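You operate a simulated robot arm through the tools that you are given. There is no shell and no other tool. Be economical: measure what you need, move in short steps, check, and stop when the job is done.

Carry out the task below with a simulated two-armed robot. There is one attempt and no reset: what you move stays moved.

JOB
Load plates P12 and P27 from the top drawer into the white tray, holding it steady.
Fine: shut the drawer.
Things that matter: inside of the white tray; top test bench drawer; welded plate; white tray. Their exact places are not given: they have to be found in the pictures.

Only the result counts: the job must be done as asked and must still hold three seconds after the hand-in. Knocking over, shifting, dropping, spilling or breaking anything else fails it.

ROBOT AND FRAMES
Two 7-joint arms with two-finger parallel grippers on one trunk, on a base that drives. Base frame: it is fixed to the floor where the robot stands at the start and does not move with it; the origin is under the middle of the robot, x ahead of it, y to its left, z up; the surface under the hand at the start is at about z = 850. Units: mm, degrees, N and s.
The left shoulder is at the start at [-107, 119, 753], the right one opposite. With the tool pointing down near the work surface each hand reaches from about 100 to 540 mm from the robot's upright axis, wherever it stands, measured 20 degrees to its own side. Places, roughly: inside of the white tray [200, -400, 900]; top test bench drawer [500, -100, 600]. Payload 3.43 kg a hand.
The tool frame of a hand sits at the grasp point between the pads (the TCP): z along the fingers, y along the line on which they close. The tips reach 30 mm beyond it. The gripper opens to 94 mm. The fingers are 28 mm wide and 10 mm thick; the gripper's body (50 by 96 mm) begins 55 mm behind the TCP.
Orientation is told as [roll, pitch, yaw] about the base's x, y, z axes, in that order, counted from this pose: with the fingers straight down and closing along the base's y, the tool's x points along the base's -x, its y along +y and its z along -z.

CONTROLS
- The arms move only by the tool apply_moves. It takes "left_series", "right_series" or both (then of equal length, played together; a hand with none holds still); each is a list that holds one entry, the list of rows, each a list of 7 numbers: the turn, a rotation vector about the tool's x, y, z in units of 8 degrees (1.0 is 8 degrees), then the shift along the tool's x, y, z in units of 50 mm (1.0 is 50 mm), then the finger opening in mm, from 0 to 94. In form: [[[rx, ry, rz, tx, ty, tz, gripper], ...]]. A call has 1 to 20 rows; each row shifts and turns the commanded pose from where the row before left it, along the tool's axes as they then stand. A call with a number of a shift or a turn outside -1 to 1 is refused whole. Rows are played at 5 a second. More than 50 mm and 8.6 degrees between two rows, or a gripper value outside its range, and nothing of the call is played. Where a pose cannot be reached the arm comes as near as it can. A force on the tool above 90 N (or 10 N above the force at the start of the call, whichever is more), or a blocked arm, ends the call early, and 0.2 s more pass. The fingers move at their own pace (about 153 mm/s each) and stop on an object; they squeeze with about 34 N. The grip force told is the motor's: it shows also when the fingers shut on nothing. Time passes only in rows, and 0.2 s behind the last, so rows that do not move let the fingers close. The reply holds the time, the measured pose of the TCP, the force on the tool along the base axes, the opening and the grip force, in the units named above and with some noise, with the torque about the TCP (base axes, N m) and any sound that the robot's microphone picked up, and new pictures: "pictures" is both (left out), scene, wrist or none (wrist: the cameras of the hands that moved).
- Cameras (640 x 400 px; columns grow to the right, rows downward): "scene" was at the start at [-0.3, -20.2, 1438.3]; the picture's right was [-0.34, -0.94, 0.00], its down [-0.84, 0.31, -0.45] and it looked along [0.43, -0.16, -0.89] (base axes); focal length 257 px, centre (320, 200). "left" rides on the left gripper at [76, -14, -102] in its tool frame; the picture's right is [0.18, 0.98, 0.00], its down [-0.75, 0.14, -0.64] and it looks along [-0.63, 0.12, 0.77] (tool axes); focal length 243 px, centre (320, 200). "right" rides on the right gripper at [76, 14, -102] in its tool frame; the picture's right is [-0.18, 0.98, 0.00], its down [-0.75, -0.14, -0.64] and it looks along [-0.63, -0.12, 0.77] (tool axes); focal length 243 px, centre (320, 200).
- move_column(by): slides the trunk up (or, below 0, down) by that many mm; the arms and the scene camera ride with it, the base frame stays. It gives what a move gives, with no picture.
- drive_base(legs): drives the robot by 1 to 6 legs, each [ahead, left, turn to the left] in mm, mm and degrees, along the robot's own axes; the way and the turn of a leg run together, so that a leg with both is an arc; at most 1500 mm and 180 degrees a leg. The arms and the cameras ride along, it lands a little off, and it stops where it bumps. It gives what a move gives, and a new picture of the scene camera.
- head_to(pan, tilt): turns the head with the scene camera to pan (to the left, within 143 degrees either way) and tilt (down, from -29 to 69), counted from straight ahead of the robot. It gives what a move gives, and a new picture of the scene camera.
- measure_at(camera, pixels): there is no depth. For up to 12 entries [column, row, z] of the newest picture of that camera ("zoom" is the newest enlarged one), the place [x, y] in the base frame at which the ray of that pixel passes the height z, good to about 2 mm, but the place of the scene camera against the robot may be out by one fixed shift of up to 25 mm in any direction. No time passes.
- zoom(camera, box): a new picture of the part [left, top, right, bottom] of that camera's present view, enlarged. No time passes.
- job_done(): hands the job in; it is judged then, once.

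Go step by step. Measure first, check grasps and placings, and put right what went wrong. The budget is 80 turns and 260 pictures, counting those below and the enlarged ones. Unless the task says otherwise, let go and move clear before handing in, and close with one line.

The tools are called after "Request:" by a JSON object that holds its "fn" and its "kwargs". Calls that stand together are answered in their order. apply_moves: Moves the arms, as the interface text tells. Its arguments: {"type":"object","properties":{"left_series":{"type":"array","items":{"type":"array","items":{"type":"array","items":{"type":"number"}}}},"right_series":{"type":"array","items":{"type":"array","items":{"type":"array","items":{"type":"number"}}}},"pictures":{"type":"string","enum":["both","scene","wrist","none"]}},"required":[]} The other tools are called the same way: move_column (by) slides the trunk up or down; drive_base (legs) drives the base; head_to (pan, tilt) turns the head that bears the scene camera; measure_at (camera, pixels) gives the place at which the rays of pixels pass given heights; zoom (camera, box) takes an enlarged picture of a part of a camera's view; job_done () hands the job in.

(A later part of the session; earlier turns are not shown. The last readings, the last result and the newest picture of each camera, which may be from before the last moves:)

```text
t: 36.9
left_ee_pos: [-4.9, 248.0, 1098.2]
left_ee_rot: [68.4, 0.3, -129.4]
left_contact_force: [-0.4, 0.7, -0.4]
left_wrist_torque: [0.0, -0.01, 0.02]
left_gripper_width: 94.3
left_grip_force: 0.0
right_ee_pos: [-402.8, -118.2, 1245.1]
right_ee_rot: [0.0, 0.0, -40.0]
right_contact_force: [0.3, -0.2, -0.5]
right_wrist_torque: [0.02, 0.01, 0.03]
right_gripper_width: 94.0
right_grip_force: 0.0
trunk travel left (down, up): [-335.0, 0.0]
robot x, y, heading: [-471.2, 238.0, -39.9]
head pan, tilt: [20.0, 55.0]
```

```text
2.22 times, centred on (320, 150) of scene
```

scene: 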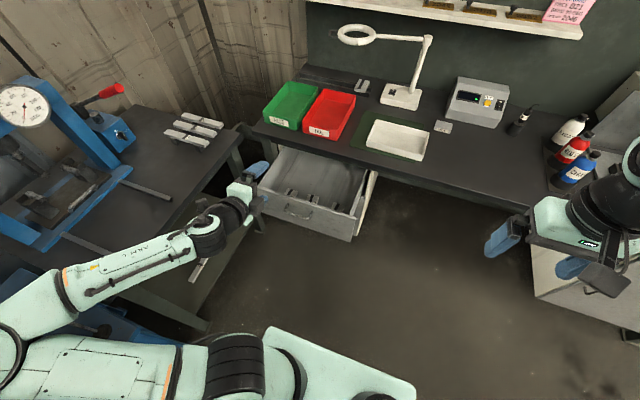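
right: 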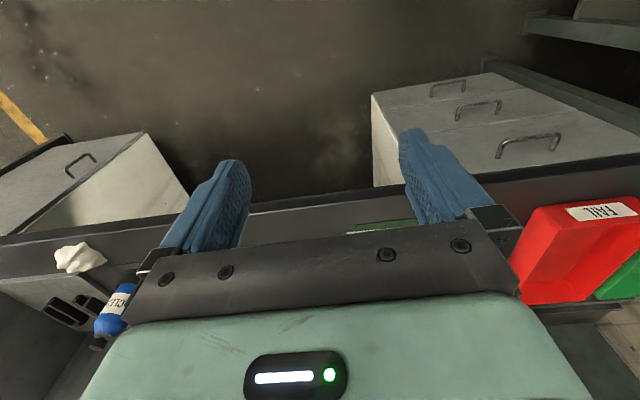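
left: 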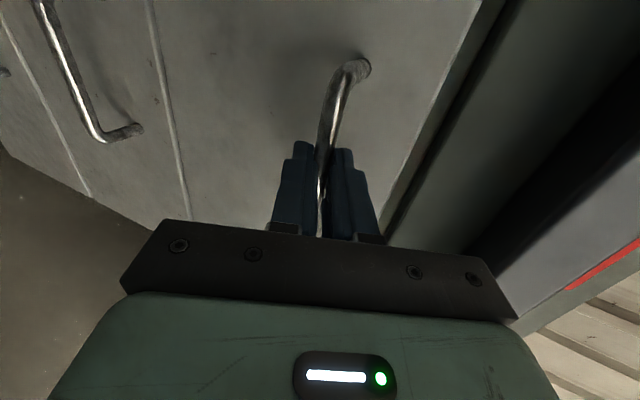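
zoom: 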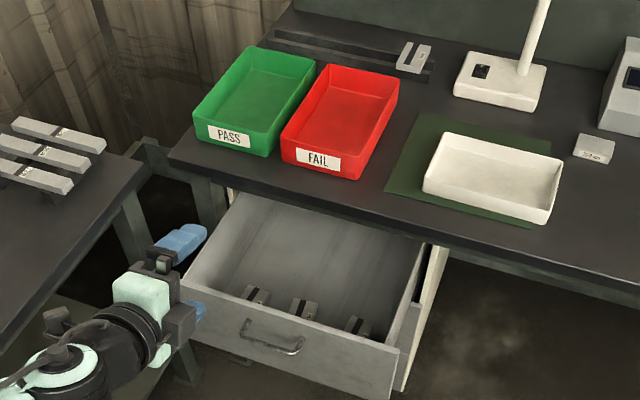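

Three plates lie near the drawer front. I'll rotate the left hand to point straight down again and then use cameras to read the labels.

Request:
{"fn": "apply_moves", "kwargs": {"left_series": [[[-0.9, 0, 0, 0, 0, 0, 94], [-0.9, 0, 0, 0, 0, 0, 94], [-0.9, 0, 0, 0, 0, 0, 94], [0.577, 0.577, -0.577, 0, 0, 0, 94], [0.577, 0.577, -0.577, 0, 0, 0, 94], [0.577, 0.577, -0.577, 0, 0, 0, 94], [0.577, 0.577, -0.577, 0, 0, 0, 94], [0.577, 0.577, -0.577, 0, 0, 0, 94], [0.577, 0.577, -0.577, 0, 0, 0, 94], [0.577, 0.577, -0.577, 0, 0, 0, 94], [0.577, 0.577, -0.577, 0, 0, 0, 94], [0.577, 0.577, -0.577, 0, 0, 0, 94], [0.577, 0.577, -0.577, 0, 0, 0, 94], [0.577, 0.577, -0.577, 0, 0, 0, 94], [0.577, 0.577, -0.577, 0, 0, 0, 94], [0.577, 0.577, -0.577, 0, 0, 0, 94], [0.577, 0.577, -0.577, 0, 0, 0, 94], [0.577, 0.577, -0.577, 0, 0, 0, 94]]], "pictures": "both"}}

```text
t: 40.7
left_ee_pos: [30.5, 247.5, 1106.4]
left_ee_rot: [0.3, 0.0, -39.4]
left_contact_force: [0.1, 0.5, 0.1]
left_wrist_torque: [0.01, -0.01, -0.01]
left_gripper_width: 94.1
left_grip_force: 0.1
left hand out of reach, approached as far as the arm can: row 1, 2, 3, 4
right_ee_pos: [-403.5, -116.8, 1245.3]
right_ee_rot: [0.0, 0.0, -40.1]
right_contact_force: [-0.3, 0.4, 0.5]
right_wrist_torque: [0.03, -0.01, 0.02]
right_gripper_width: 94.0
right_grip_force: 0.0
trunk travel left (down, up): [-335.0, 0.0]
robot x, y, heading: [-474.5, 240.1, -39.9]
head pan, tilt: [20.0, 55.0]
```

scene: 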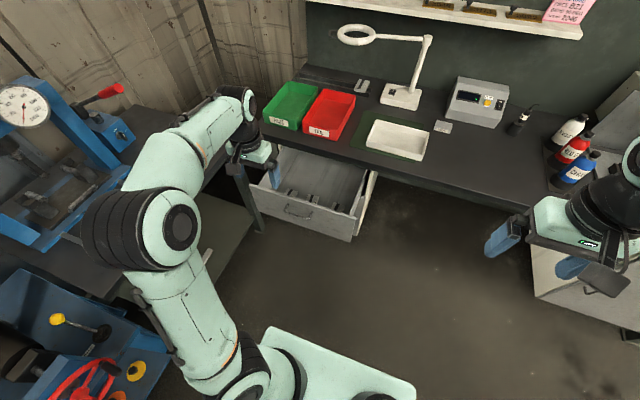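
left: 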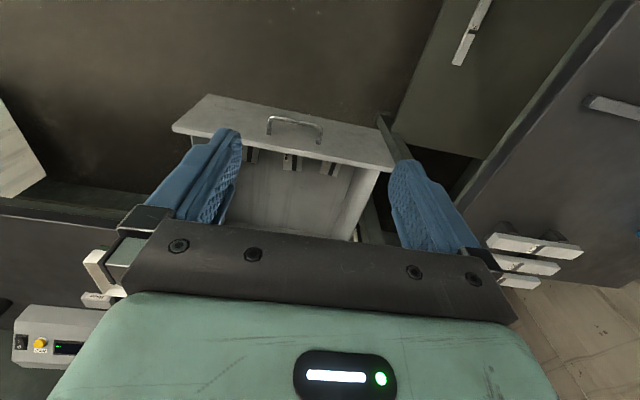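

The left wrist view shows three plate ends just inside the front panel, near (250,155), (290,163) and (330,168). Before driving forward I'll check the elbow's track against the bend-test press.

Request:
{"fn": "measure_at", "kwargs": {"camera": "scene", "pixels": [[90, 225, 1100], [90, 225, 1000], [130, 175, 900], [130, 175, 1000], [233, 140, 850], [45, 100, 1150], [320, 360, 700]]}}

Request:
{"fn": "measure_at", "kwargs": {"camera": "left", "pixels": [[172, 128, 800], [172, 128, 750], [392, 170, 800], [392, 170, 750], [290, 163, 600], [290, 163, 650], [250, 155, 650], [330, 168, 650]]}}

Request:
{"fn": "zoom", "kwargs": {"camera": "left", "box": [190, 90, 390, 240]}}

```text
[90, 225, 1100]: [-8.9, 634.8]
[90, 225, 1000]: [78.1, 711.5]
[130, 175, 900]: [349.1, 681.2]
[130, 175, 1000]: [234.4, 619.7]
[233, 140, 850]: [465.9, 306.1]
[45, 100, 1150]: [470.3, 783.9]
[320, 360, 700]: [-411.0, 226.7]
```

```text
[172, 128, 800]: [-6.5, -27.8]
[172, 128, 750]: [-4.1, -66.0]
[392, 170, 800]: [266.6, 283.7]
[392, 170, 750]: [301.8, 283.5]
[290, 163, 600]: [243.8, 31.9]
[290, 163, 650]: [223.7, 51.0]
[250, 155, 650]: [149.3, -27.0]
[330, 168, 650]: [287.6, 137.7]
```

```text
2.67 times, centred on (290, 165) of left
```

zoom: 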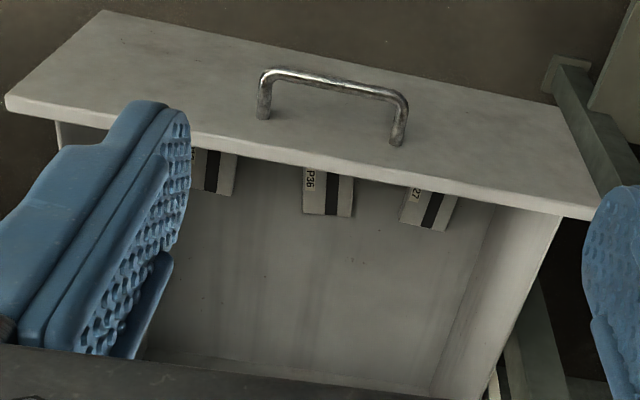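

Left to right in world terms: P27 (higher l), P36 in the middle (must stay), and presumably P12 at the lower-l end. I'll drive forward so both the drawer and the tray are in reach, then look again.

Request:
{"fn": "drive_base", "kwargs": {"legs": [[350, -30, 0]]}}

Request:
{"fn": "head_to", "kwargs": {"pan": 15, "tilt": 66}}

Request:
{"fn": "apply_moves", "kwargs": {"left_series": [[[0, 0, 0, 0.6, 0, 0, 94], [0, 0, 0, 0.6, 0, 0, 94]]], "pictures": "both"}}

```text
t: 42.9
left_ee_pos: [275.9, 2.0, 1107.5]
left_ee_rot: [0.4, 0.0, -39.3]
left_contact_force: [0.1, 0.5, -0.1]
left_wrist_torque: [0.0, -0.01, 0.02]
left_gripper_width: 93.9
left_grip_force: 0.0
right_ee_pos: [-157.2, -363.7, 1245.0]
right_ee_rot: [0.1, -0.1, -39.9]
right_contact_force: [-0.8, -0.6, -0.2]
right_wrist_torque: [0.01, 0.01, -0.02]
right_gripper_width: 93.8
right_grip_force: 0.1
trunk travel left (down, up): [-335.0, 0.0]
robot x, y, heading: [-228.6, -6.8, -39.9]
head pan, tilt: [20.0, 55.0]
```

scene: 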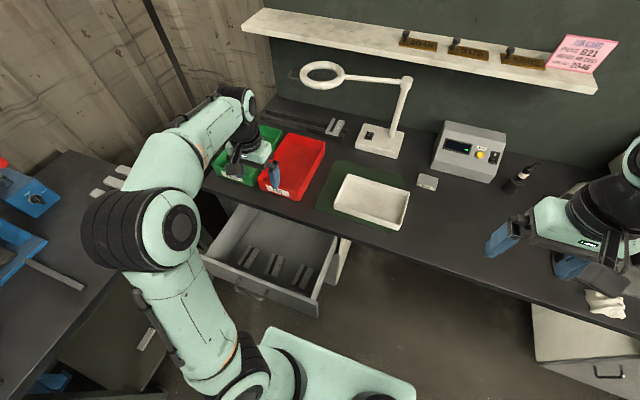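

```text
t: 43.7
left_ee_pos: [277.3, 1.8, 1107.4]
left_ee_rot: [0.2, 0.0, -39.4]
left_contact_force: [-0.6, 0.2, 0.8]
left_wrist_torque: [-0.04, 0.0, -0.03]
left_gripper_width: 94.2
left_grip_force: 0.2
right_ee_pos: [-156.6, -364.2, 1245.2]
right_ee_rot: [0.0, 0.0, -39.9]
right_contact_force: [-0.3, 0.3, 0.0]
right_wrist_torque: [0.01, 0.0, -0.04]
right_gripper_width: 94.1
right_grip_force: 0.0
trunk travel left (down, up): [-335.0, 0.0]
robot x, y, heading: [-226.2, -8.1, -40.1]
head pan, tilt: [15.0, 66.0]
```

scene: 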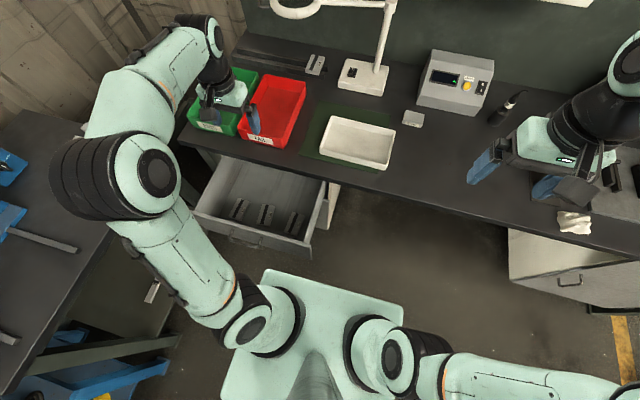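

```text
t: 44.3
left_ee_pos: [227.9, 41.8, 1106.3]
left_ee_rot: [0.3, -0.1, -39.4]
left_contact_force: [0.3, -0.4, -0.8]
left_wrist_torque: [0.0, -0.01, 0.01]
left_gripper_width: 94.1
left_grip_force: 0.1
right_ee_pos: [-156.5, -362.5, 1244.5]
right_ee_rot: [0.0, -0.1, -39.8]
right_contact_force: [-0.6, 0.4, 0.8]
right_wrist_torque: [0.01, -0.01, 0.01]
right_gripper_width: 93.8
right_grip_force: 0.0
trunk travel left (down, up): [-335.0, 0.0]
robot x, y, heading: [-226.9, -4.3, -39.8]
head pan, tilt: [15.0, 66.0]
```

scene: 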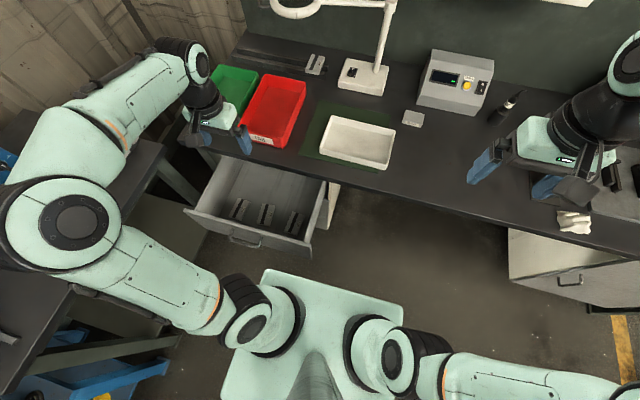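
left: 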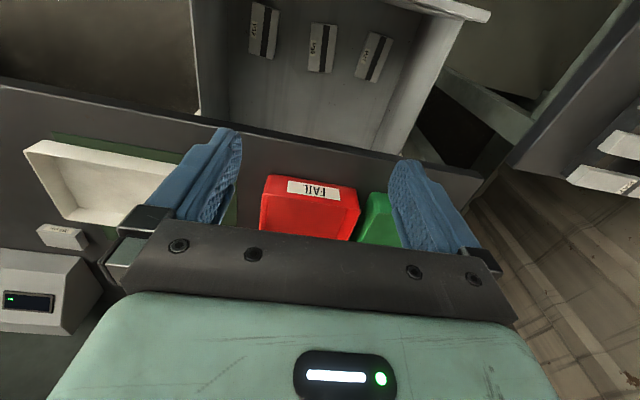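

Now the whole drawer interior and the plates are visible. I'll zoom in to read the labels and measure.

Request:
{"fn": "zoom", "kwargs": {"camera": "left", "box": [220, 0, 420, 125]}}

Request:
{"fn": "zoom", "kwargs": {"camera": "scene", "box": [180, 150, 340, 270]}}

Request:
{"fn": "zoom", "kwargs": {"camera": "scene", "box": [290, 90, 430, 190]}}

```text
3.20 times, centred on (320, 62) of left
```

zoom: 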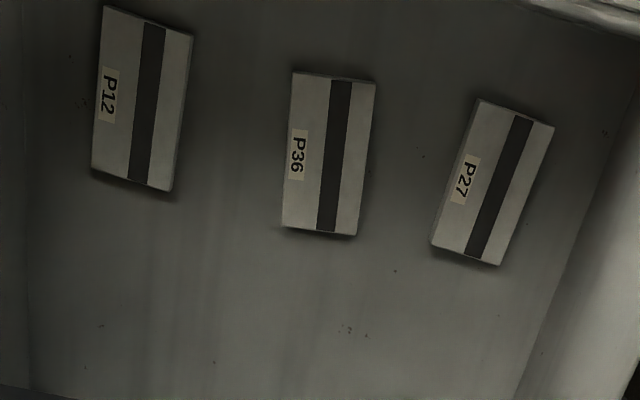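

```text
3.33 times, centred on (260, 210) of scene
```

zoom: 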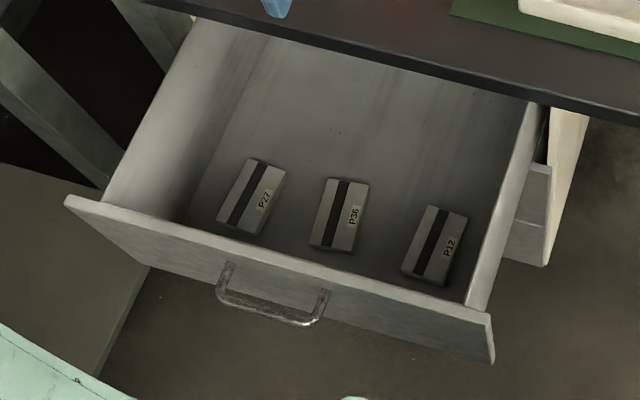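

```text
4.00 times, centred on (360, 140) of scene
```

zoom: 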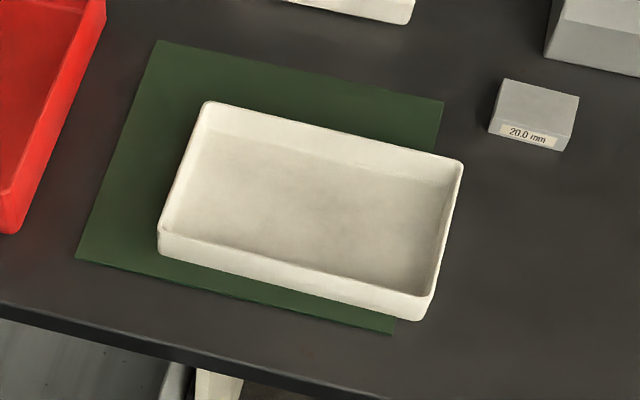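

Request:
{"fn": "measure_at", "kwargs": {"camera": "left", "pixels": [[252.5, 1.4, 650], [280.3, 10.4, 650], [273.8, 58.9, 650], [248.8, 52, 650], [369, 30.4, 650], [392.8, 38.6, 650], [375.3, 82.3, 650], [354.7, 75.4, 650], [263, 31, 600], [373, 56.5, 600], [310.5, 22.5, 650], [331.5, 73.5, 650]]}}

Request:
{"fn": "measure_at", "kwargs": {"camera": "scene", "pixels": [[292, 223, 650], [292, 223, 600], [239, 209, 650], [239, 209, 600], [184.5, 209, 800], [304, 255, 800], [342, 117, 880], [405.5, 131, 880], [398, 165, 880], [330.5, 150, 880], [244, 241, 715]]}}

```text
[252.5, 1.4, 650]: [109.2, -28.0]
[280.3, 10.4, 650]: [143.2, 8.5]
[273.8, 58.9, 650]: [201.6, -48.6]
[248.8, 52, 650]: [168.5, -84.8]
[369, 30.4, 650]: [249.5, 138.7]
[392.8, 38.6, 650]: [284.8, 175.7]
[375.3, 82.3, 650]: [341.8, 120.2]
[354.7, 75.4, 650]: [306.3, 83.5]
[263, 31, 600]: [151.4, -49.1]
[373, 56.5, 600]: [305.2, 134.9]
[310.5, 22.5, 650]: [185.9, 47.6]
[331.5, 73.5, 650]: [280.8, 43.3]
```

```text
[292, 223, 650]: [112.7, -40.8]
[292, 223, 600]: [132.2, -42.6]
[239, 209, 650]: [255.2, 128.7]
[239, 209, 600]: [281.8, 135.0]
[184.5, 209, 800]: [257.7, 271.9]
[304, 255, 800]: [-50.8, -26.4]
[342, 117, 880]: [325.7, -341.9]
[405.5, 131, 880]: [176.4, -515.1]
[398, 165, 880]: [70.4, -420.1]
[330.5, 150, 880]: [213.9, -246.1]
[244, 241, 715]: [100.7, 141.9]
```

Labels are confirmed: P12 at low l, P36 in the middle, P27 at high l. The plates are about 54×89 mm, at z about 605 and forward about 147. I need to know where the left elbow sits relative to the left bench before descending.

Request:
{"fn": "measure_at", "kwargs": {"camera": "scene", "pixels": [[75, 225, 950], [75, 225, 1050], [75, 225, 1150], [8, 245, 1050], [165, 145, 830], [0, 395, 830]]}}

Request:
{"fn": "head_to", "kwargs": {"pan": 80, "tilt": 40}}

```text
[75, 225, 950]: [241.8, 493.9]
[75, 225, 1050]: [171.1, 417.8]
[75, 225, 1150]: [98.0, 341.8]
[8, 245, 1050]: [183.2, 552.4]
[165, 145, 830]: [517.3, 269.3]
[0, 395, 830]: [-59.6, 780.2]
```

```text
t: 45.6
left_ee_pos: [228.9, 42.6, 1105.2]
left_ee_rot: [0.3, -0.1, -39.2]
left_contact_force: [0.3, -0.3, 1.0]
left_wrist_torque: [0.0, -0.04, -0.02]
left_gripper_width: 94.2
left_grip_force: 0.0
right_ee_pos: [-156.0, -363.2, 1245.2]
right_ee_rot: [0.0, 0.1, -39.9]
right_contact_force: [-0.5, 0.1, 0.2]
right_wrist_torque: [0.02, 0.01, -0.01]
right_gripper_width: 94.1
right_grip_force: 0.1
trunk travel left (down, up): [-335.0, 0.0]
robot x, y, heading: [-229.5, -8.8, -39.7]
head pan, tilt: [80.0, 40.0]
```

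scene: 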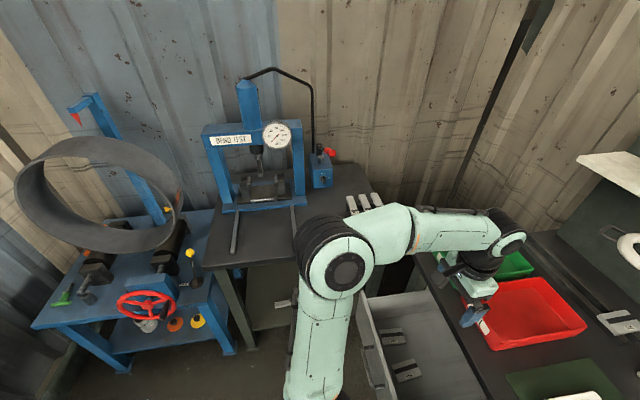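

The elbow is high. With the trunk high the hand can probably reach down while the elbow stays above the left bench. I'll move over P12 (l about 61, f about 160), align yaw to -44, come down partway, and check.

Request:
{"fn": "apply_moves", "kwargs": {"left_series": [[[0, 0, 0.28, -0.1, -0.8, 0, 94], [0, 0, 0.28, -0.1, -0.8, 0, 94], [0, 0, 0, 0, -0.8, 0, 94], [0, 0, 0, 0, 0, 0.9, 76], [0, 0, 0, 0, 0, 0.9, 76], [0, 0, 0, 0, 0, 0.9, 76], [0, 0, 0, 0, 0, 0.9, 76]]], "pictures": "both"}}

```text
t: 47.2
left_ee_pos: [159.0, -54.8, 926.2]
left_ee_rot: [0.3, 0.0, -43.7]
left_contact_force: [0.6, -0.3, -0.1]
left_wrist_torque: [-0.04, -0.04, -0.03]
left_gripper_width: 76.1
left_grip_force: 0.1
right_ee_pos: [-156.0, -364.2, 1246.0]
right_ee_rot: [-0.1, 0.0, -39.8]
right_contact_force: [-0.4, 0.3, 0.6]
right_wrist_torque: [-0.02, 0.02, -0.01]
right_gripper_width: 94.1
right_grip_force: 0.1
trunk travel left (down, up): [-335.0, 0.0]
robot x, y, heading: [-225.2, -4.6, -40.0]
head pan, tilt: [80.0, 40.0]
```

scene: 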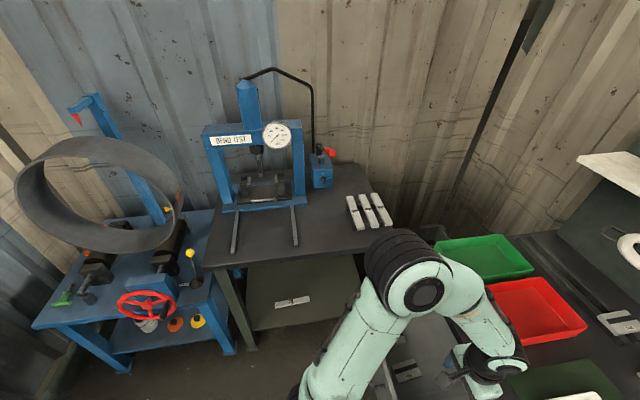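
left: 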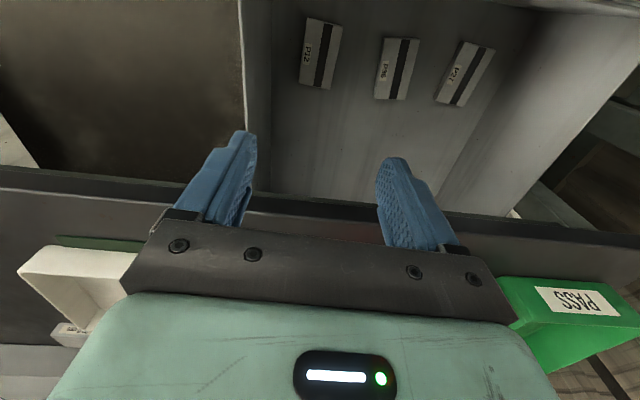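

The elbow is well clear. P12 shows at about (320,53) in the wrist view; I'll triangulate its height with this second view.

Request:
{"fn": "zoom", "kwargs": {"camera": "left", "box": [280, 0, 520, 150]}}

Request:
{"fn": "measure_at", "kwargs": {"camera": "left", "pixels": [[306, 18, 650], [342, 26, 650], [333, 89, 650], [300, 83, 650], [306, 18, 600], [342, 26, 600], [333, 89, 600], [300, 83, 600], [495, 51, 600], [436, 100, 600]]}}

```text
2.67 times, centred on (400, 75) of left
```

zoom: 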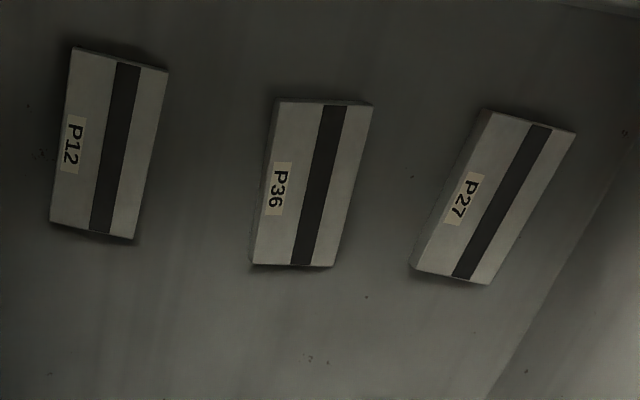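

```text
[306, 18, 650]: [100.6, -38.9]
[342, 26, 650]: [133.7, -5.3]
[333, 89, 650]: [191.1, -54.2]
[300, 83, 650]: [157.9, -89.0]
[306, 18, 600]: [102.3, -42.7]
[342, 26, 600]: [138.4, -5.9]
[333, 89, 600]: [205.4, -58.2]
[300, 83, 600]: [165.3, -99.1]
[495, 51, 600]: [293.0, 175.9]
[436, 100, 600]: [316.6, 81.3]
```

P12's top is at about z 595, centre (153,-51). I'll descend to just above it and check.

Request:
{"fn": "apply_moves", "kwargs": {"left_series": [[[0, 0, 0, -0.2, -0.02, 0.9, 76], [0, 0, 0, 0, 0, 0.9, 76], [0, 0, 0, 0, 0, 0.9, 76], [0, 0, 0, 0, 0, 0.9, 76], [0, 0, 0, 0, 0, 0.9, 76], [0, 0, 0, 0, 0, 0.9, 76]]], "pictures": "both"}}

Request:
{"fn": "head_to", "kwargs": {"pan": 25, "tilt": 64}}

```text
t: 48.6
left_ee_pos: [167.1, -60.9, 657.5]
left_ee_rot: [0.3, -0.1, -43.9]
left_contact_force: [-0.4, -0.9, -0.5]
left_wrist_torque: [-0.01, -0.02, -0.03]
left_gripper_width: 76.0
left_grip_force: 0.0
right_ee_pos: [-155.7, -364.0, 1245.5]
right_ee_rot: [0.0, 0.0, -39.9]
right_contact_force: [0.2, 0.0, 0.1]
right_wrist_torque: [0.02, 0.01, -0.01]
right_gripper_width: 93.9
right_grip_force: 0.1
trunk travel left (down, up): [-335.0, 0.0]
robot x, y, heading: [-221.8, -7.2, -39.6]
head pan, tilt: [80.0, 40.0]
```

scene: 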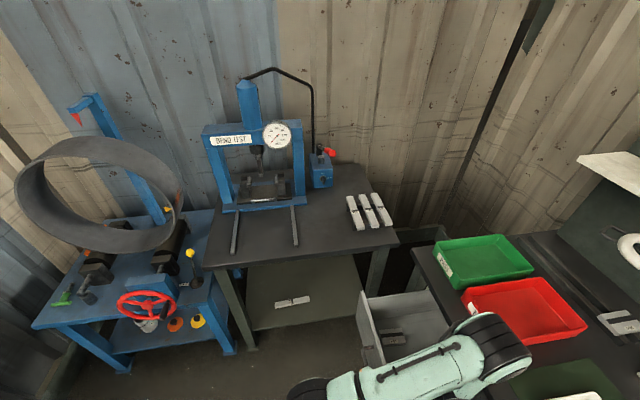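
left: 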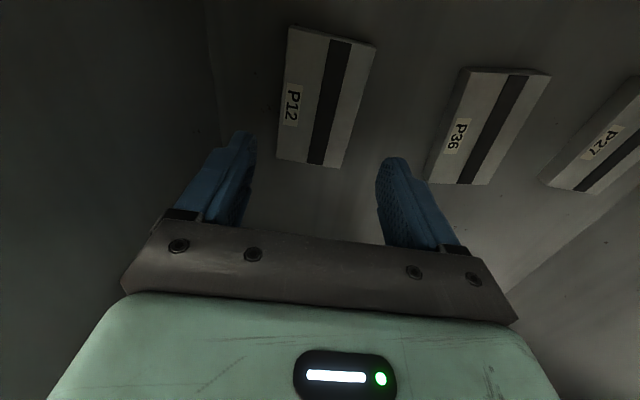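

```text
t: 49.9
left_ee_pos: [166.9, -60.3, 656.6]
left_ee_rot: [0.3, 0.0, -43.8]
left_contact_force: [0.3, -0.3, 0.2]
left_wrist_torque: [0.02, 0.0, -0.05]
left_gripper_width: 76.1
left_grip_force: 0.2
right_ee_pos: [-156.6, -363.9, 1245.4]
right_ee_rot: [0.0, 0.0, -39.9]
right_contact_force: [-0.1, -0.3, 0.1]
right_wrist_torque: [0.01, 0.0, 0.0]
right_gripper_width: 94.0
right_grip_force: 0.2
trunk travel left (down, up): [-335.0, 0.0]
robot x, y, heading: [-224.4, -7.3, -40.0]
head pan, tilt: [25.0, 64.0]
```

scene: 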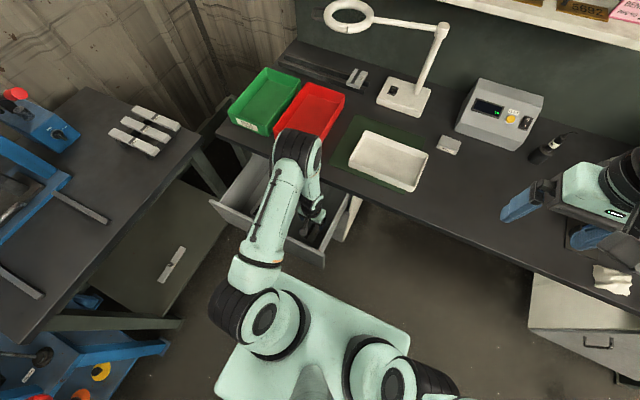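

Request:
{"fn": "measure_at", "kwargs": {"camera": "left", "pixels": [[292, 25, 595], [376, 44, 595], [341, 168, 595], [277, 158, 595], [292, 25, 585], [376, 44, 585], [341, 168, 585], [277, 158, 585], [466, 68, 595], [430, 182, 595]]}}

```text
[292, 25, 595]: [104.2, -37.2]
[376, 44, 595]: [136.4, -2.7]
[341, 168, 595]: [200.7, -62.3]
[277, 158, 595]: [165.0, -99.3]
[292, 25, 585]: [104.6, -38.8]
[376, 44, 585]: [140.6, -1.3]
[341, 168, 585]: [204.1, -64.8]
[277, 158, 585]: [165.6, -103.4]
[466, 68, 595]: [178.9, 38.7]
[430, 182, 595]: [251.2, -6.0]
```

P12's centre is at (152,-50), which lines up with the hand. I'll descend to z about 615 and close.

Request:
{"fn": "apply_moves", "kwargs": {"left_series": [[[0, 0, 0, 0, -0.04, 0.4, 76], [0, 0, 0, 0, 0, 0.4, 76], [0, 0, 0, 0, 0, 0.05, 76], [0, 0, 0, 0, 0, 0, 0], [0, 0, 0, 0, 0, 0, 0], [0, 0, 0, 0, 0, 0, 0]]], "pictures": "wrist"}}

```text
t: 51.3
left_ee_pos: [166.5, -63.5, 613.8]
left_ee_rot: [0.4, 0.0, -43.9]
left_contact_force: [-0.7, 0.4, -0.5]
left_wrist_torque: [0.01, 0.0, 0.0]
left_gripper_width: 0.1
left_grip_force: 33.7
right_ee_pos: [-155.7, -364.7, 1245.0]
right_ee_rot: [0.0, -0.1, -40.0]
right_contact_force: [0.4, -0.5, -0.8]
right_wrist_torque: [0.0, -0.01, -0.02]
right_gripper_width: 93.8
right_grip_force: 0.1
trunk travel left (down, up): [-335.0, 0.0]
robot x, y, heading: [-223.2, -8.7, -39.8]
head pan, tilt: [25.0, 64.0]
```

left: 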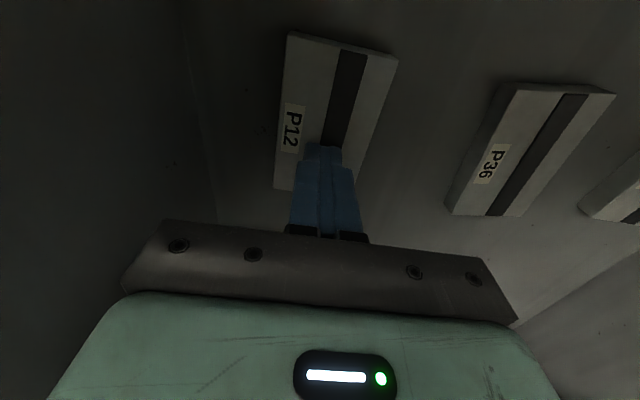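

The fingers closed above the plate, so it lies lower than estimated. I'll re-triangulate from this closer view.

Request:
{"fn": "measure_at", "kwargs": {"camera": "left", "pixels": [[289, 31, 580], [397, 57, 580], [275, 188, 580], [289, 31, 560], [397, 57, 560], [275, 188, 560], [289, 31, 540], [397, 57, 540], [275, 188, 540]]}}

```text
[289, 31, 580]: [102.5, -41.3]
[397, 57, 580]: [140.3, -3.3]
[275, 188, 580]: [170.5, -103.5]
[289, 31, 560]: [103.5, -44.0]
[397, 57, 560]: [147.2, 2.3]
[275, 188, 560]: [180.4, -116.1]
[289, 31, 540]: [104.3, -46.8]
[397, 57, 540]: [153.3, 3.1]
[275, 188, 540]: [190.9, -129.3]
```

Top comes out at about z 583, right at fingertip level. I'll open, go down 9 mm, and close again.

Request:
{"fn": "apply_moves", "kwargs": {"left_series": [[[0, 0, 0, 0, 0, 0, 76], [0, 0, 0, 0, 0, 0, 76], [0, 0, 0, 0, 0, 0.09, 76], [0, 0, 0, 0, 0, 0.09, 76], [0, 0, 0, 0, 0, 0, 0], [0, 0, 0, 0, 0, 0, 0], [0, 0, 0, 0, 0, 0, 0]]], "pictures": "wrist"}}

```text
t: 52.9
left_ee_pos: [164.4, -62.6, 605.4]
left_ee_rot: [0.2, -0.1, -43.8]
left_contact_force: [0.6, 0.8, 3.1]
left_wrist_torque: [0.15, 0.05, -0.19]
left_gripper_width: 55.6
left_grip_force: 33.6
right_ee_pos: [-155.4, -363.8, 1246.6]
right_ee_rot: [0.2, 0.0, -39.9]
right_contact_force: [0.1, -0.6, 0.4]
right_wrist_torque: [0.01, -0.01, 0.02]
right_gripper_width: 94.3
right_grip_force: 0.0
trunk travel left (down, up): [-335.0, 0.0]
robot x, y, heading: [-225.9, -6.0, -39.9]
head pan, tilt: [25.0, 64.0]
```

left: 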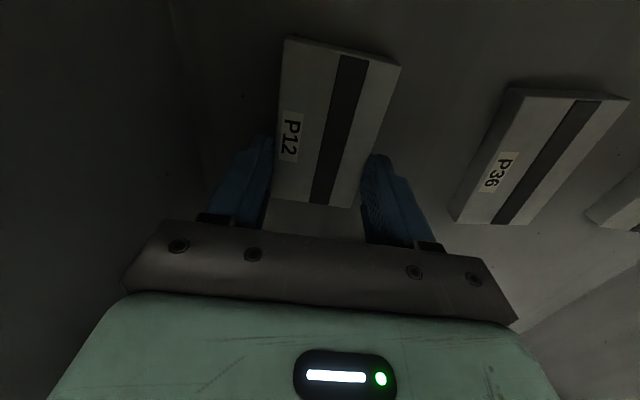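

Gripped at 55.6 mm. I'll lift slowly and check that it holds level.

Request:
{"fn": "apply_moves", "kwargs": {"left_series": [[[0, 0, 0, 0, 0, -0.3, 0], [0, 0, 0, 0, 0, -0.6, 0], [0, 0, 0, 0, 0, -0.8, 0], [0, 0, 0, 0, 0, -0.8, 0]]], "pictures": "wrist"}}

```text
t: 53.9
left_ee_pos: [164.5, -64.5, 728.4]
left_ee_rot: [0.4, 0.1, -43.8]
left_contact_force: [-1.1, 0.3, -6.1]
left_wrist_torque: [-0.04, -0.1, 0.02]
left_gripper_width: 55.4
left_grip_force: 34.1
right_ee_pos: [-155.7, -362.7, 1245.9]
right_ee_rot: [0.0, 0.1, -40.0]
right_contact_force: [-1.0, 0.0, -0.1]
right_wrist_torque: [0.01, 0.01, -0.01]
right_gripper_width: 93.9
right_grip_force: 0.1
trunk travel left (down, up): [-335.0, 0.0]
robot x, y, heading: [-225.0, -5.5, -39.9]
head pan, tilt: [25.0, 64.0]
```

left: 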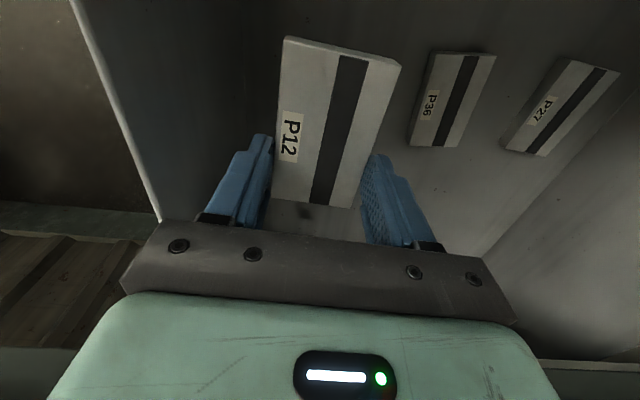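

P12 is held level (about 0.6 kg). I'll lift it clear, drive towards the tray, and look at the tray with both cameras.

Request:
{"fn": "apply_moves", "kwargs": {"left_series": [[[0, 0, 0, 0, 0, -0.9, 0], [0, 0, 0, 0, 0, -0.9, 0], [0, 0, 0, 0, 0, -0.9, 0], [0, 0, 0, 0, 0, -0.9, 0], [0, 0, 0, 0, 0, -0.9, 0], [0, 0, 0, 0, 0, -0.9, 0], [0, 0, 0, 0, 0, -0.5, 0]]], "pictures": "none"}}

Request:
{"fn": "drive_base", "kwargs": {"legs": [[0, -60, 0], [80, 0, 0]]}}

Request:
{"fn": "head_to", "kwargs": {"pan": 0, "tilt": 62}}

```text
t: 55.5
left_ee_pos: [163.7, -63.8, 1025.8]
left_ee_rot: [0.3, 0.1, -43.8]
left_contact_force: [-1.0, -0.5, -6.4]
left_wrist_torque: [-0.01, -0.05, 0.05]
left_gripper_width: 55.6
left_grip_force: 33.1
right_ee_pos: [-155.8, -365.1, 1246.1]
right_ee_rot: [0.0, 0.0, -40.0]
right_contact_force: [0.4, -0.3, 0.0]
right_wrist_torque: [-0.06, 0.01, -0.03]
right_gripper_width: 94.1
right_grip_force: 0.1
trunk travel left (down, up): [-335.0, 0.0]
robot x, y, heading: [-226.2, -6.4, -40.0]
head pan, tilt: [25.0, 64.0]
```

```text
t: 57.3
left_ee_pos: [183.5, -157.4, 1024.3]
left_ee_rot: [0.3, 0.0, -43.6]
left_contact_force: [-0.5, -0.3, -6.3]
left_wrist_torque: [-0.07, 0.0, 0.01]
left_gripper_width: 55.7
left_grip_force: 33.8
right_ee_pos: [-133.2, -458.3, 1245.4]
right_ee_rot: [0.0, -0.1, -39.8]
right_contact_force: [-0.2, -0.6, 0.6]
right_wrist_torque: [-0.02, -0.01, 0.01]
right_gripper_width: 93.9
right_grip_force: 0.0
trunk travel left (down, up): [-335.0, 0.0]
robot x, y, heading: [-204.4, -99.3, -39.6]
head pan, tilt: [25.0, 64.0]
```

scene: 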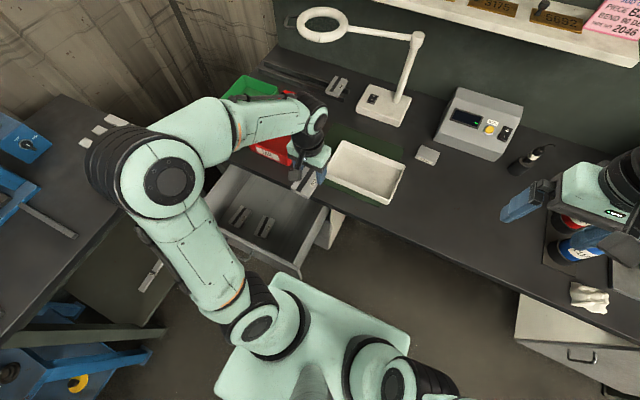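

```text
t: 58.2
left_ee_pos: [184.8, -157.8, 1023.2]
left_ee_rot: [0.3, 0.0, -43.6]
left_contact_force: [-0.7, 1.8, -6.9]
left_wrist_torque: [-0.06, -0.08, 0.0]
left_gripper_width: 55.6
left_grip_force: 33.8
right_ee_pos: [-133.7, -458.9, 1244.2]
right_ee_rot: [0.0, 0.0, -39.8]
right_contact_force: [-0.2, 0.6, -0.6]
right_wrist_torque: [-0.03, 0.01, 0.0]
right_gripper_width: 94.1
right_grip_force: 0.0
trunk travel left (down, up): [-335.0, 0.0]
robot x, y, heading: [-200.3, -107.2, -39.8]
head pan, tilt: [0.0, 62.0]
```

scene: 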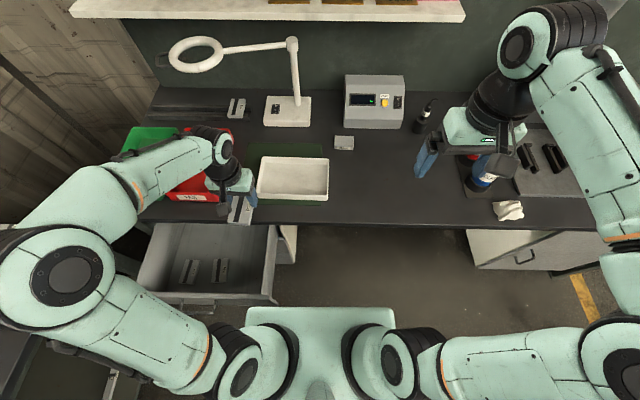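

Robot stands at f about -88, l about -209, facing the tray. I'll bring the right hand over the tray's right end and look with its camera.

Request:
{"fn": "apply_moves", "kwargs": {"right_series": [[[0, 0, 0, -0.4, 0.5, 0.46, 60], [0, 0, 0, -0.4, 0.5, 0.46, 60], [0, 0, 0, -0.4, 0.5, 0.46, 60], [0, 0, 0, -0.4, 0.5, 0.46, 60], [0, 0, 0, -0.4, 0.5, 0.46, 60]]], "pictures": "both"}}

```text
t: 59.4
left_ee_pos: [186.9, -158.3, 1025.5]
left_ee_rot: [0.4, 0.1, -43.6]
left_contact_force: [0.9, -0.7, -6.3]
left_wrist_torque: [-0.06, -0.02, 0.01]
left_gripper_width: 55.8
left_grip_force: 33.5
right_ee_pos: [25.2, -427.5, 1130.5]
right_ee_rot: [-0.1, 0.0, -39.8]
right_contact_force: [0.3, -0.9, 0.1]
right_wrist_torque: [-0.01, 0.03, 0.0]
right_gripper_width: 60.0
right_grip_force: 0.1
trunk travel left (down, up): [-335.0, 0.0]
robot x, y, heading: [-204.3, -101.2, -39.7]
head pan, tilt: [0.0, 62.0]
```

scene: 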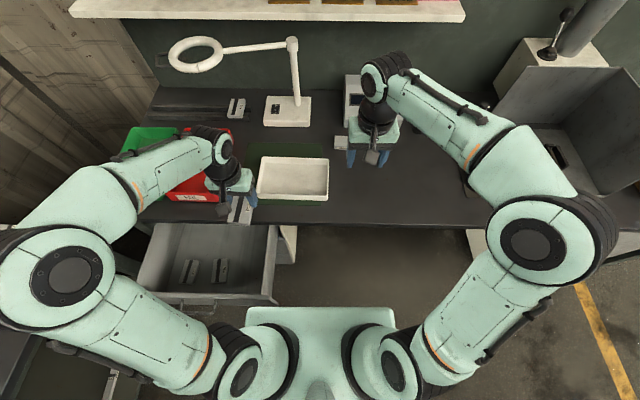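
right: 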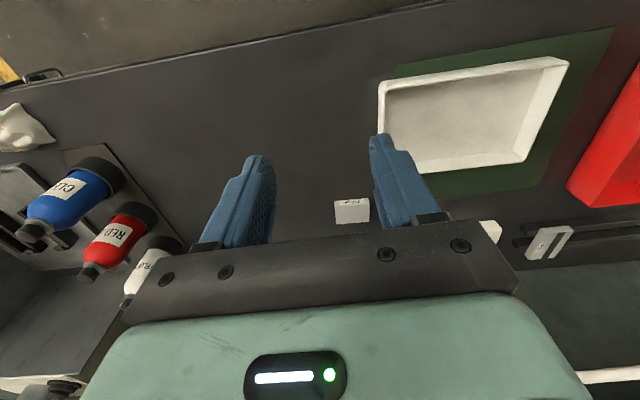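

Request:
{"fn": "measure_at", "kwargs": {"camera": "right", "pixels": [[380, 80, 880], [380, 80, 895], [569, 62, 880], [569, 62, 895], [521, 160, 880], [521, 160, 895], [415, 172, 880], [371, 206, 850], [335, 203, 880]]}}

Request:
{"fn": "zoom", "kwargs": {"camera": "right", "box": [330, 30, 630, 220]}}

Request:
{"fn": "measure_at", "kwargs": {"camera": "scene", "pixels": [[263, 157, 880], [329, 157, 880], [328, 197, 880], [257, 194, 880], [328, 202, 850]]}}

```text
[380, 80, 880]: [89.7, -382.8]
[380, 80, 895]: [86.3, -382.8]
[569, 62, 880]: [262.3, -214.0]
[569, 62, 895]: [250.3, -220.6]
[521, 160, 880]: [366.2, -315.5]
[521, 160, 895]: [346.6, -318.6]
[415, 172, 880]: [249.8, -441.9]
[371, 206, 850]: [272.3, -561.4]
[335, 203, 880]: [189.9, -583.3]
```

```text
2.11 times, centred on (480, 125) of right
```

zoom: 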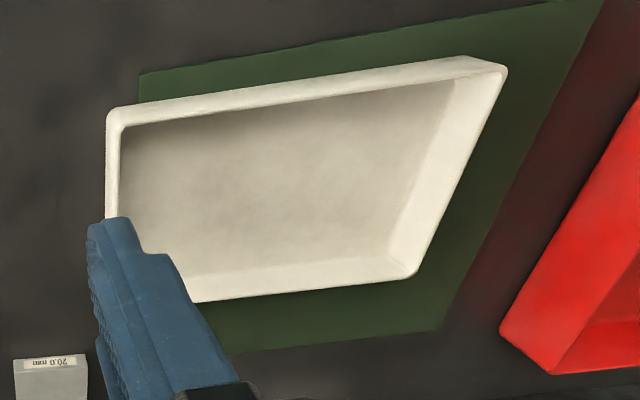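

```text
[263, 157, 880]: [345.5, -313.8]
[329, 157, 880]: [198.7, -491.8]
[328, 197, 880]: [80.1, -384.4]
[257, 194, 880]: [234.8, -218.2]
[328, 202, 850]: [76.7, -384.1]
```

The tray is turned to about -43 degrees, with its centre near (225,-351) and the right wall from (90,-383) to (209,-491). I'll bring the right hand over the right wall near its front half, stopping above it to check.

Request:
{"fn": "apply_moves", "kwargs": {"right_series": [[[0, 0, 0.1, -0.3, 0.3, 0.7, 60], [0, 0, 0.1, -0.3, 0.3, 0.7, 60], [0, 0, 0.1, -0.3, 0.3, 0.7, 60], [0, 0, 0.1, -0.3, 0.3, 0.7, 60], [0, 0, 0, -0.3, 0.28, 0.7, 60]]], "pictures": "both"}}

```text
t: 60.6
left_ee_pos: [185.8, -156.9, 1022.9]
left_ee_rot: [0.3, 0.1, -43.6]
left_contact_force: [0.5, 0.2, -6.2]
left_wrist_torque: [-0.09, -0.04, 0.02]
left_gripper_width: 55.4
left_grip_force: 34.4
right_ee_pos: [130.7, -420.2, 956.7]
right_ee_rot: [0.0, 0.1, -43.0]
right_contact_force: [-0.1, -0.1, 0.7]
right_wrist_torque: [0.01, 0.0, -0.02]
right_gripper_width: 59.9
right_grip_force: 0.0
trunk travel left (down, up): [-335.0, 0.0]
robot x, y, heading: [-204.1, -99.9, -39.8]
head pan, tilt: [0.0, 62.0]
```

scene: 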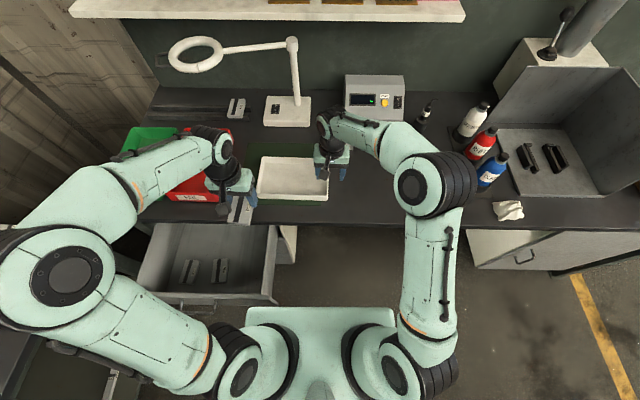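
right: 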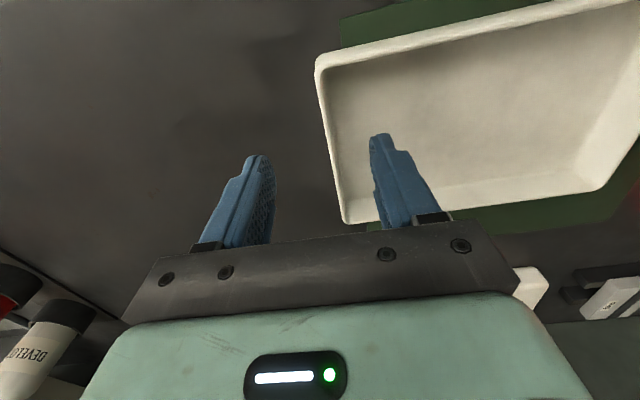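

Request:
{"fn": "measure_at", "kwargs": {"camera": "right", "pixels": [[316, 66, 885], [346, 222, 885], [316, 66, 870], [346, 222, 870], [332, 150, 885], [600, 190, 885], [600, 190, 870]]}}

```text
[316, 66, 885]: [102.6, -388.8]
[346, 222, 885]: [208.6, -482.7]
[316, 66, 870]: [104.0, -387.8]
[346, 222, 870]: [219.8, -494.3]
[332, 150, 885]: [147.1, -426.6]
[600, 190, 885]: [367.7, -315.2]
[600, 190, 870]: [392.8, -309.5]
```

The wall's outer edge is about 5 mm inboard of the TCP. I'll shift 8 mm inward, descend to z about 893 and close gently on the wall.

Request:
{"fn": "apply_moves", "kwargs": {"right_series": [[[0, 0, 0, 0, 0.16, 0.6, 60], [0, 0, 0, 0, 0, 0.55, 60], [0, 0, 0, 0, 0, 0.1, 60], [0, 0, 0, 0, 0, 0, 30], [0, 0, 0, 0, 0, 0, 15], [0, 0, 0, 0, 0, 0, 0], [0, 0, 0, 0, 0, 0, 0]]], "pictures": "both"}}

```text
t: 62.2
left_ee_pos: [185.2, -156.1, 1025.0]
left_ee_rot: [0.3, 0.0, -43.6]
left_contact_force: [0.2, -0.6, -5.2]
left_wrist_torque: [-0.03, -0.05, 0.02]
left_gripper_width: 55.7
left_grip_force: 34.5
right_ee_pos: [135.7, -415.6, 894.5]
right_ee_rot: [0.0, 0.0, -43.0]
right_contact_force: [0.4, 1.0, -0.3]
right_wrist_torque: [0.01, 0.04, 0.11]
right_gripper_width: 3.4
right_grip_force: 33.9
trunk travel left (down, up): [-335.0, 0.0]
robot x, y, heading: [-200.9, -99.7, -39.7]
head pan, tilt: [0.0, 62.0]
```

scene: 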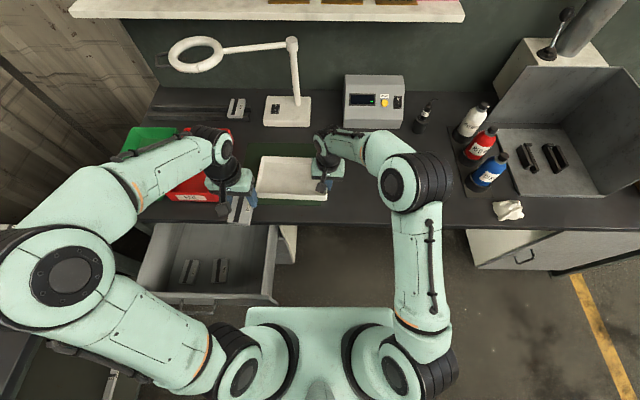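
right: 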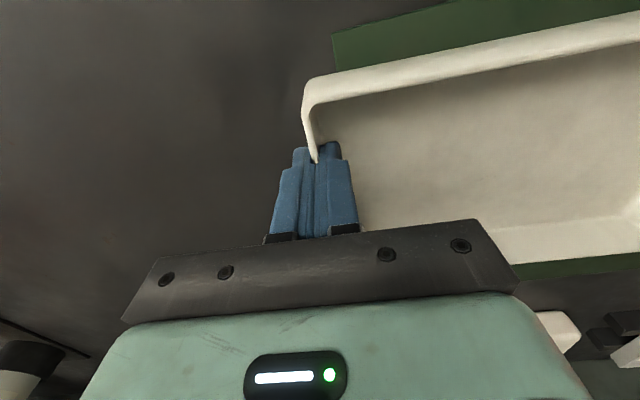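

The right hand holds the tray wall (3.4 mm). Before moving the left hand over the tray I'll check the ring lamp's clearance.

Request:
{"fn": "measure_at", "kwargs": {"camera": "scene", "pixels": [[195, 73, 1000], [195, 73, 1100], [195, 73, 1200], [290, 40, 1100], [290, 40, 1200], [290, 120, 870], [260, 45, 1150]]}}

Request:
{"fn": "head_to", "kwargs": {"pan": 15, "tilt": 25}}

```text
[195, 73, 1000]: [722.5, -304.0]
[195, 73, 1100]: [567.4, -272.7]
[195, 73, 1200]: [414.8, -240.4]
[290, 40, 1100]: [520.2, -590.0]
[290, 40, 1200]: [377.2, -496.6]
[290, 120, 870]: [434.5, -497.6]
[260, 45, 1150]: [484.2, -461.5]
```

```text
t: 63.2
left_ee_pos: [186.2, -158.4, 1024.5]
left_ee_rot: [0.3, 0.0, -43.5]
left_contact_force: [0.7, -0.5, -6.2]
left_wrist_torque: [-0.08, -0.07, 0.01]
left_gripper_width: 55.6
left_grip_force: 33.7
right_ee_pos: [136.1, -413.5, 893.5]
right_ee_rot: [0.0, 0.0, -43.0]
right_contact_force: [-0.9, 0.5, -0.2]
right_wrist_torque: [0.04, 0.02, 0.05]
right_gripper_width: 3.6
right_grip_force: 33.9
trunk travel left (down, up): [-335.0, 0.0]
robot x, y, heading: [-205.4, -101.8, -39.8]
head pan, tilt: [15.0, 25.0]
```

scene: 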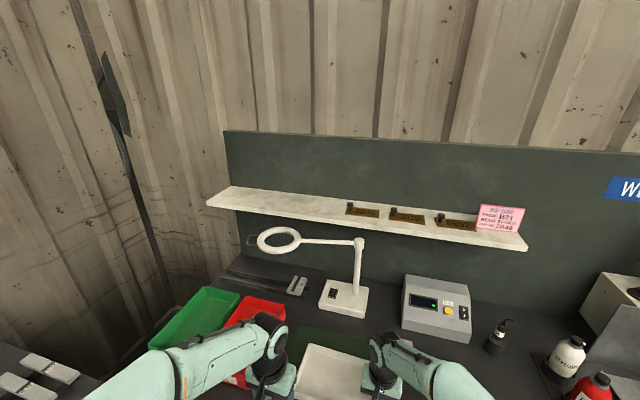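

The lamp ring is at about f 555, z 1140, so there is enough clearance. I'll move P12 over the left part of the tray at height.

Request:
{"fn": "apply_moves", "kwargs": {"left_series": [[[0, 0, 0, -0.734, -0.184, 0, 0], [0, 0, 0, -0.734, -0.184, 0, 0], [0, 0, 0, -0.734, -0.184, 0, 0], [0, 0, 0, -0.734, -0.184, 0, 0], [0, 0, 0, -0.734, -0.184, 0, 0], [0, 0, 0, 0, 0, 0.8, 0]]], "pictures": "wrist"}}

Request:
{"fn": "head_to", "kwargs": {"pan": 0, "tilt": 55}}

Request:
{"fn": "zoom", "kwargs": {"camera": "right", "box": [0, 0, 640, 400]}}

```text
t: 64.6
left_ee_pos: [286.7, -317.2, 982.5]
left_ee_rot: [0.3, 0.1, -43.7]
left_contact_force: [-0.5, 0.1, -5.7]
left_wrist_torque: [-0.06, -0.08, -0.01]
left_gripper_width: 55.5
left_grip_force: 34.0
right_ee_pos: [135.0, -414.8, 892.4]
right_ee_rot: [0.0, 0.1, -43.0]
right_contact_force: [-0.1, 0.2, 0.2]
right_wrist_torque: [0.06, 0.07, -0.1]
right_gripper_width: 3.5
right_grip_force: 33.9
trunk travel left (down, up): [-335.0, 0.0]
robot x, y, heading: [-202.0, -103.0, -39.6]
head pan, tilt: [15.0, 25.0]
```

left: 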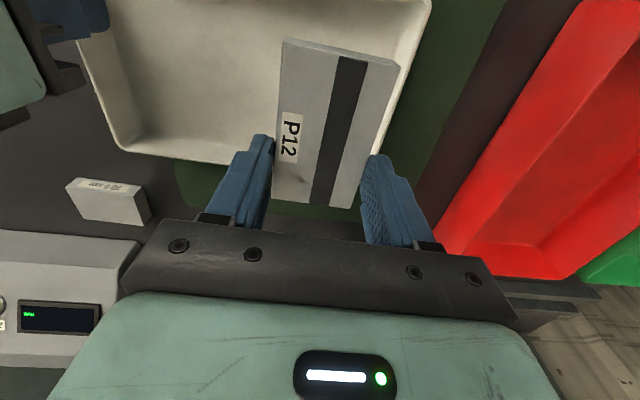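

```text
t: 65.6
left_ee_pos: [287.3, -318.2, 983.1]
left_ee_rot: [0.3, 0.1, -43.5]
left_contact_force: [-0.3, 0.4, -7.2]
left_wrist_torque: [-0.08, -0.09, -0.02]
left_gripper_width: 55.8
left_grip_force: 34.3
right_ee_pos: [135.9, -414.4, 893.8]
right_ee_rot: [0.0, 0.0, -42.9]
right_contact_force: [0.0, 0.4, -1.0]
right_wrist_torque: [-0.04, -0.02, -0.02]
right_gripper_width: 3.4
right_grip_force: 33.9
trunk travel left (down, up): [-335.0, 0.0]
robot x, y, heading: [-204.7, -99.7, -40.1]
head pan, tilt: [0.0, 55.0]
```

scene: 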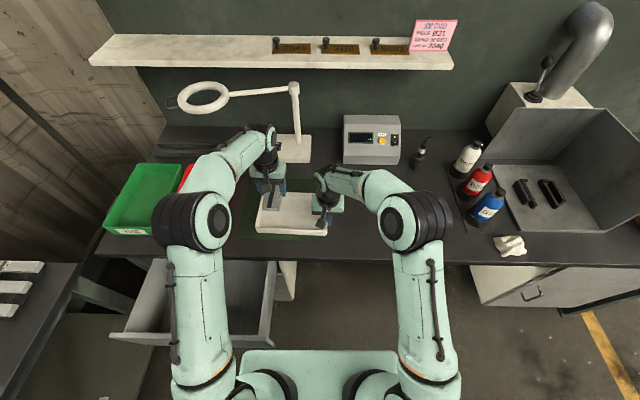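

```text
1.00 times, centred on (320, 200) of right (not enlarged: the box is as wide or as high as the picture)
```

zoom: 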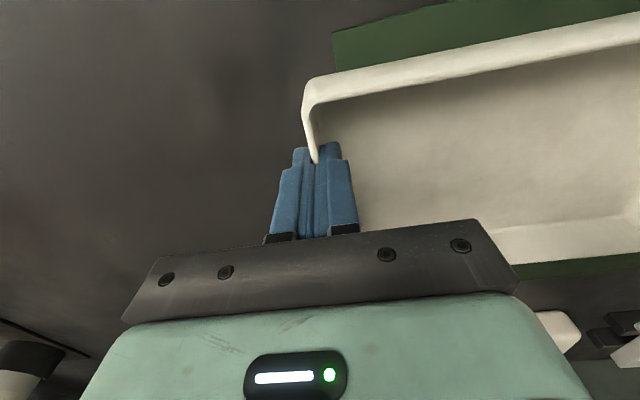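

Request:
{"fn": "measure_at", "kwargs": {"camera": "left", "pixels": [[120, 150, 885], [230, 166, 885], [431, 5, 885], [400, 70, 885], [80, 42, 885]]}}

```text
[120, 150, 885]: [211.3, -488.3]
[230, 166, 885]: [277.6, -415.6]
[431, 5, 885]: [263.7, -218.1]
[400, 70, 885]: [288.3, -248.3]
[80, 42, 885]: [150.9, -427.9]
```

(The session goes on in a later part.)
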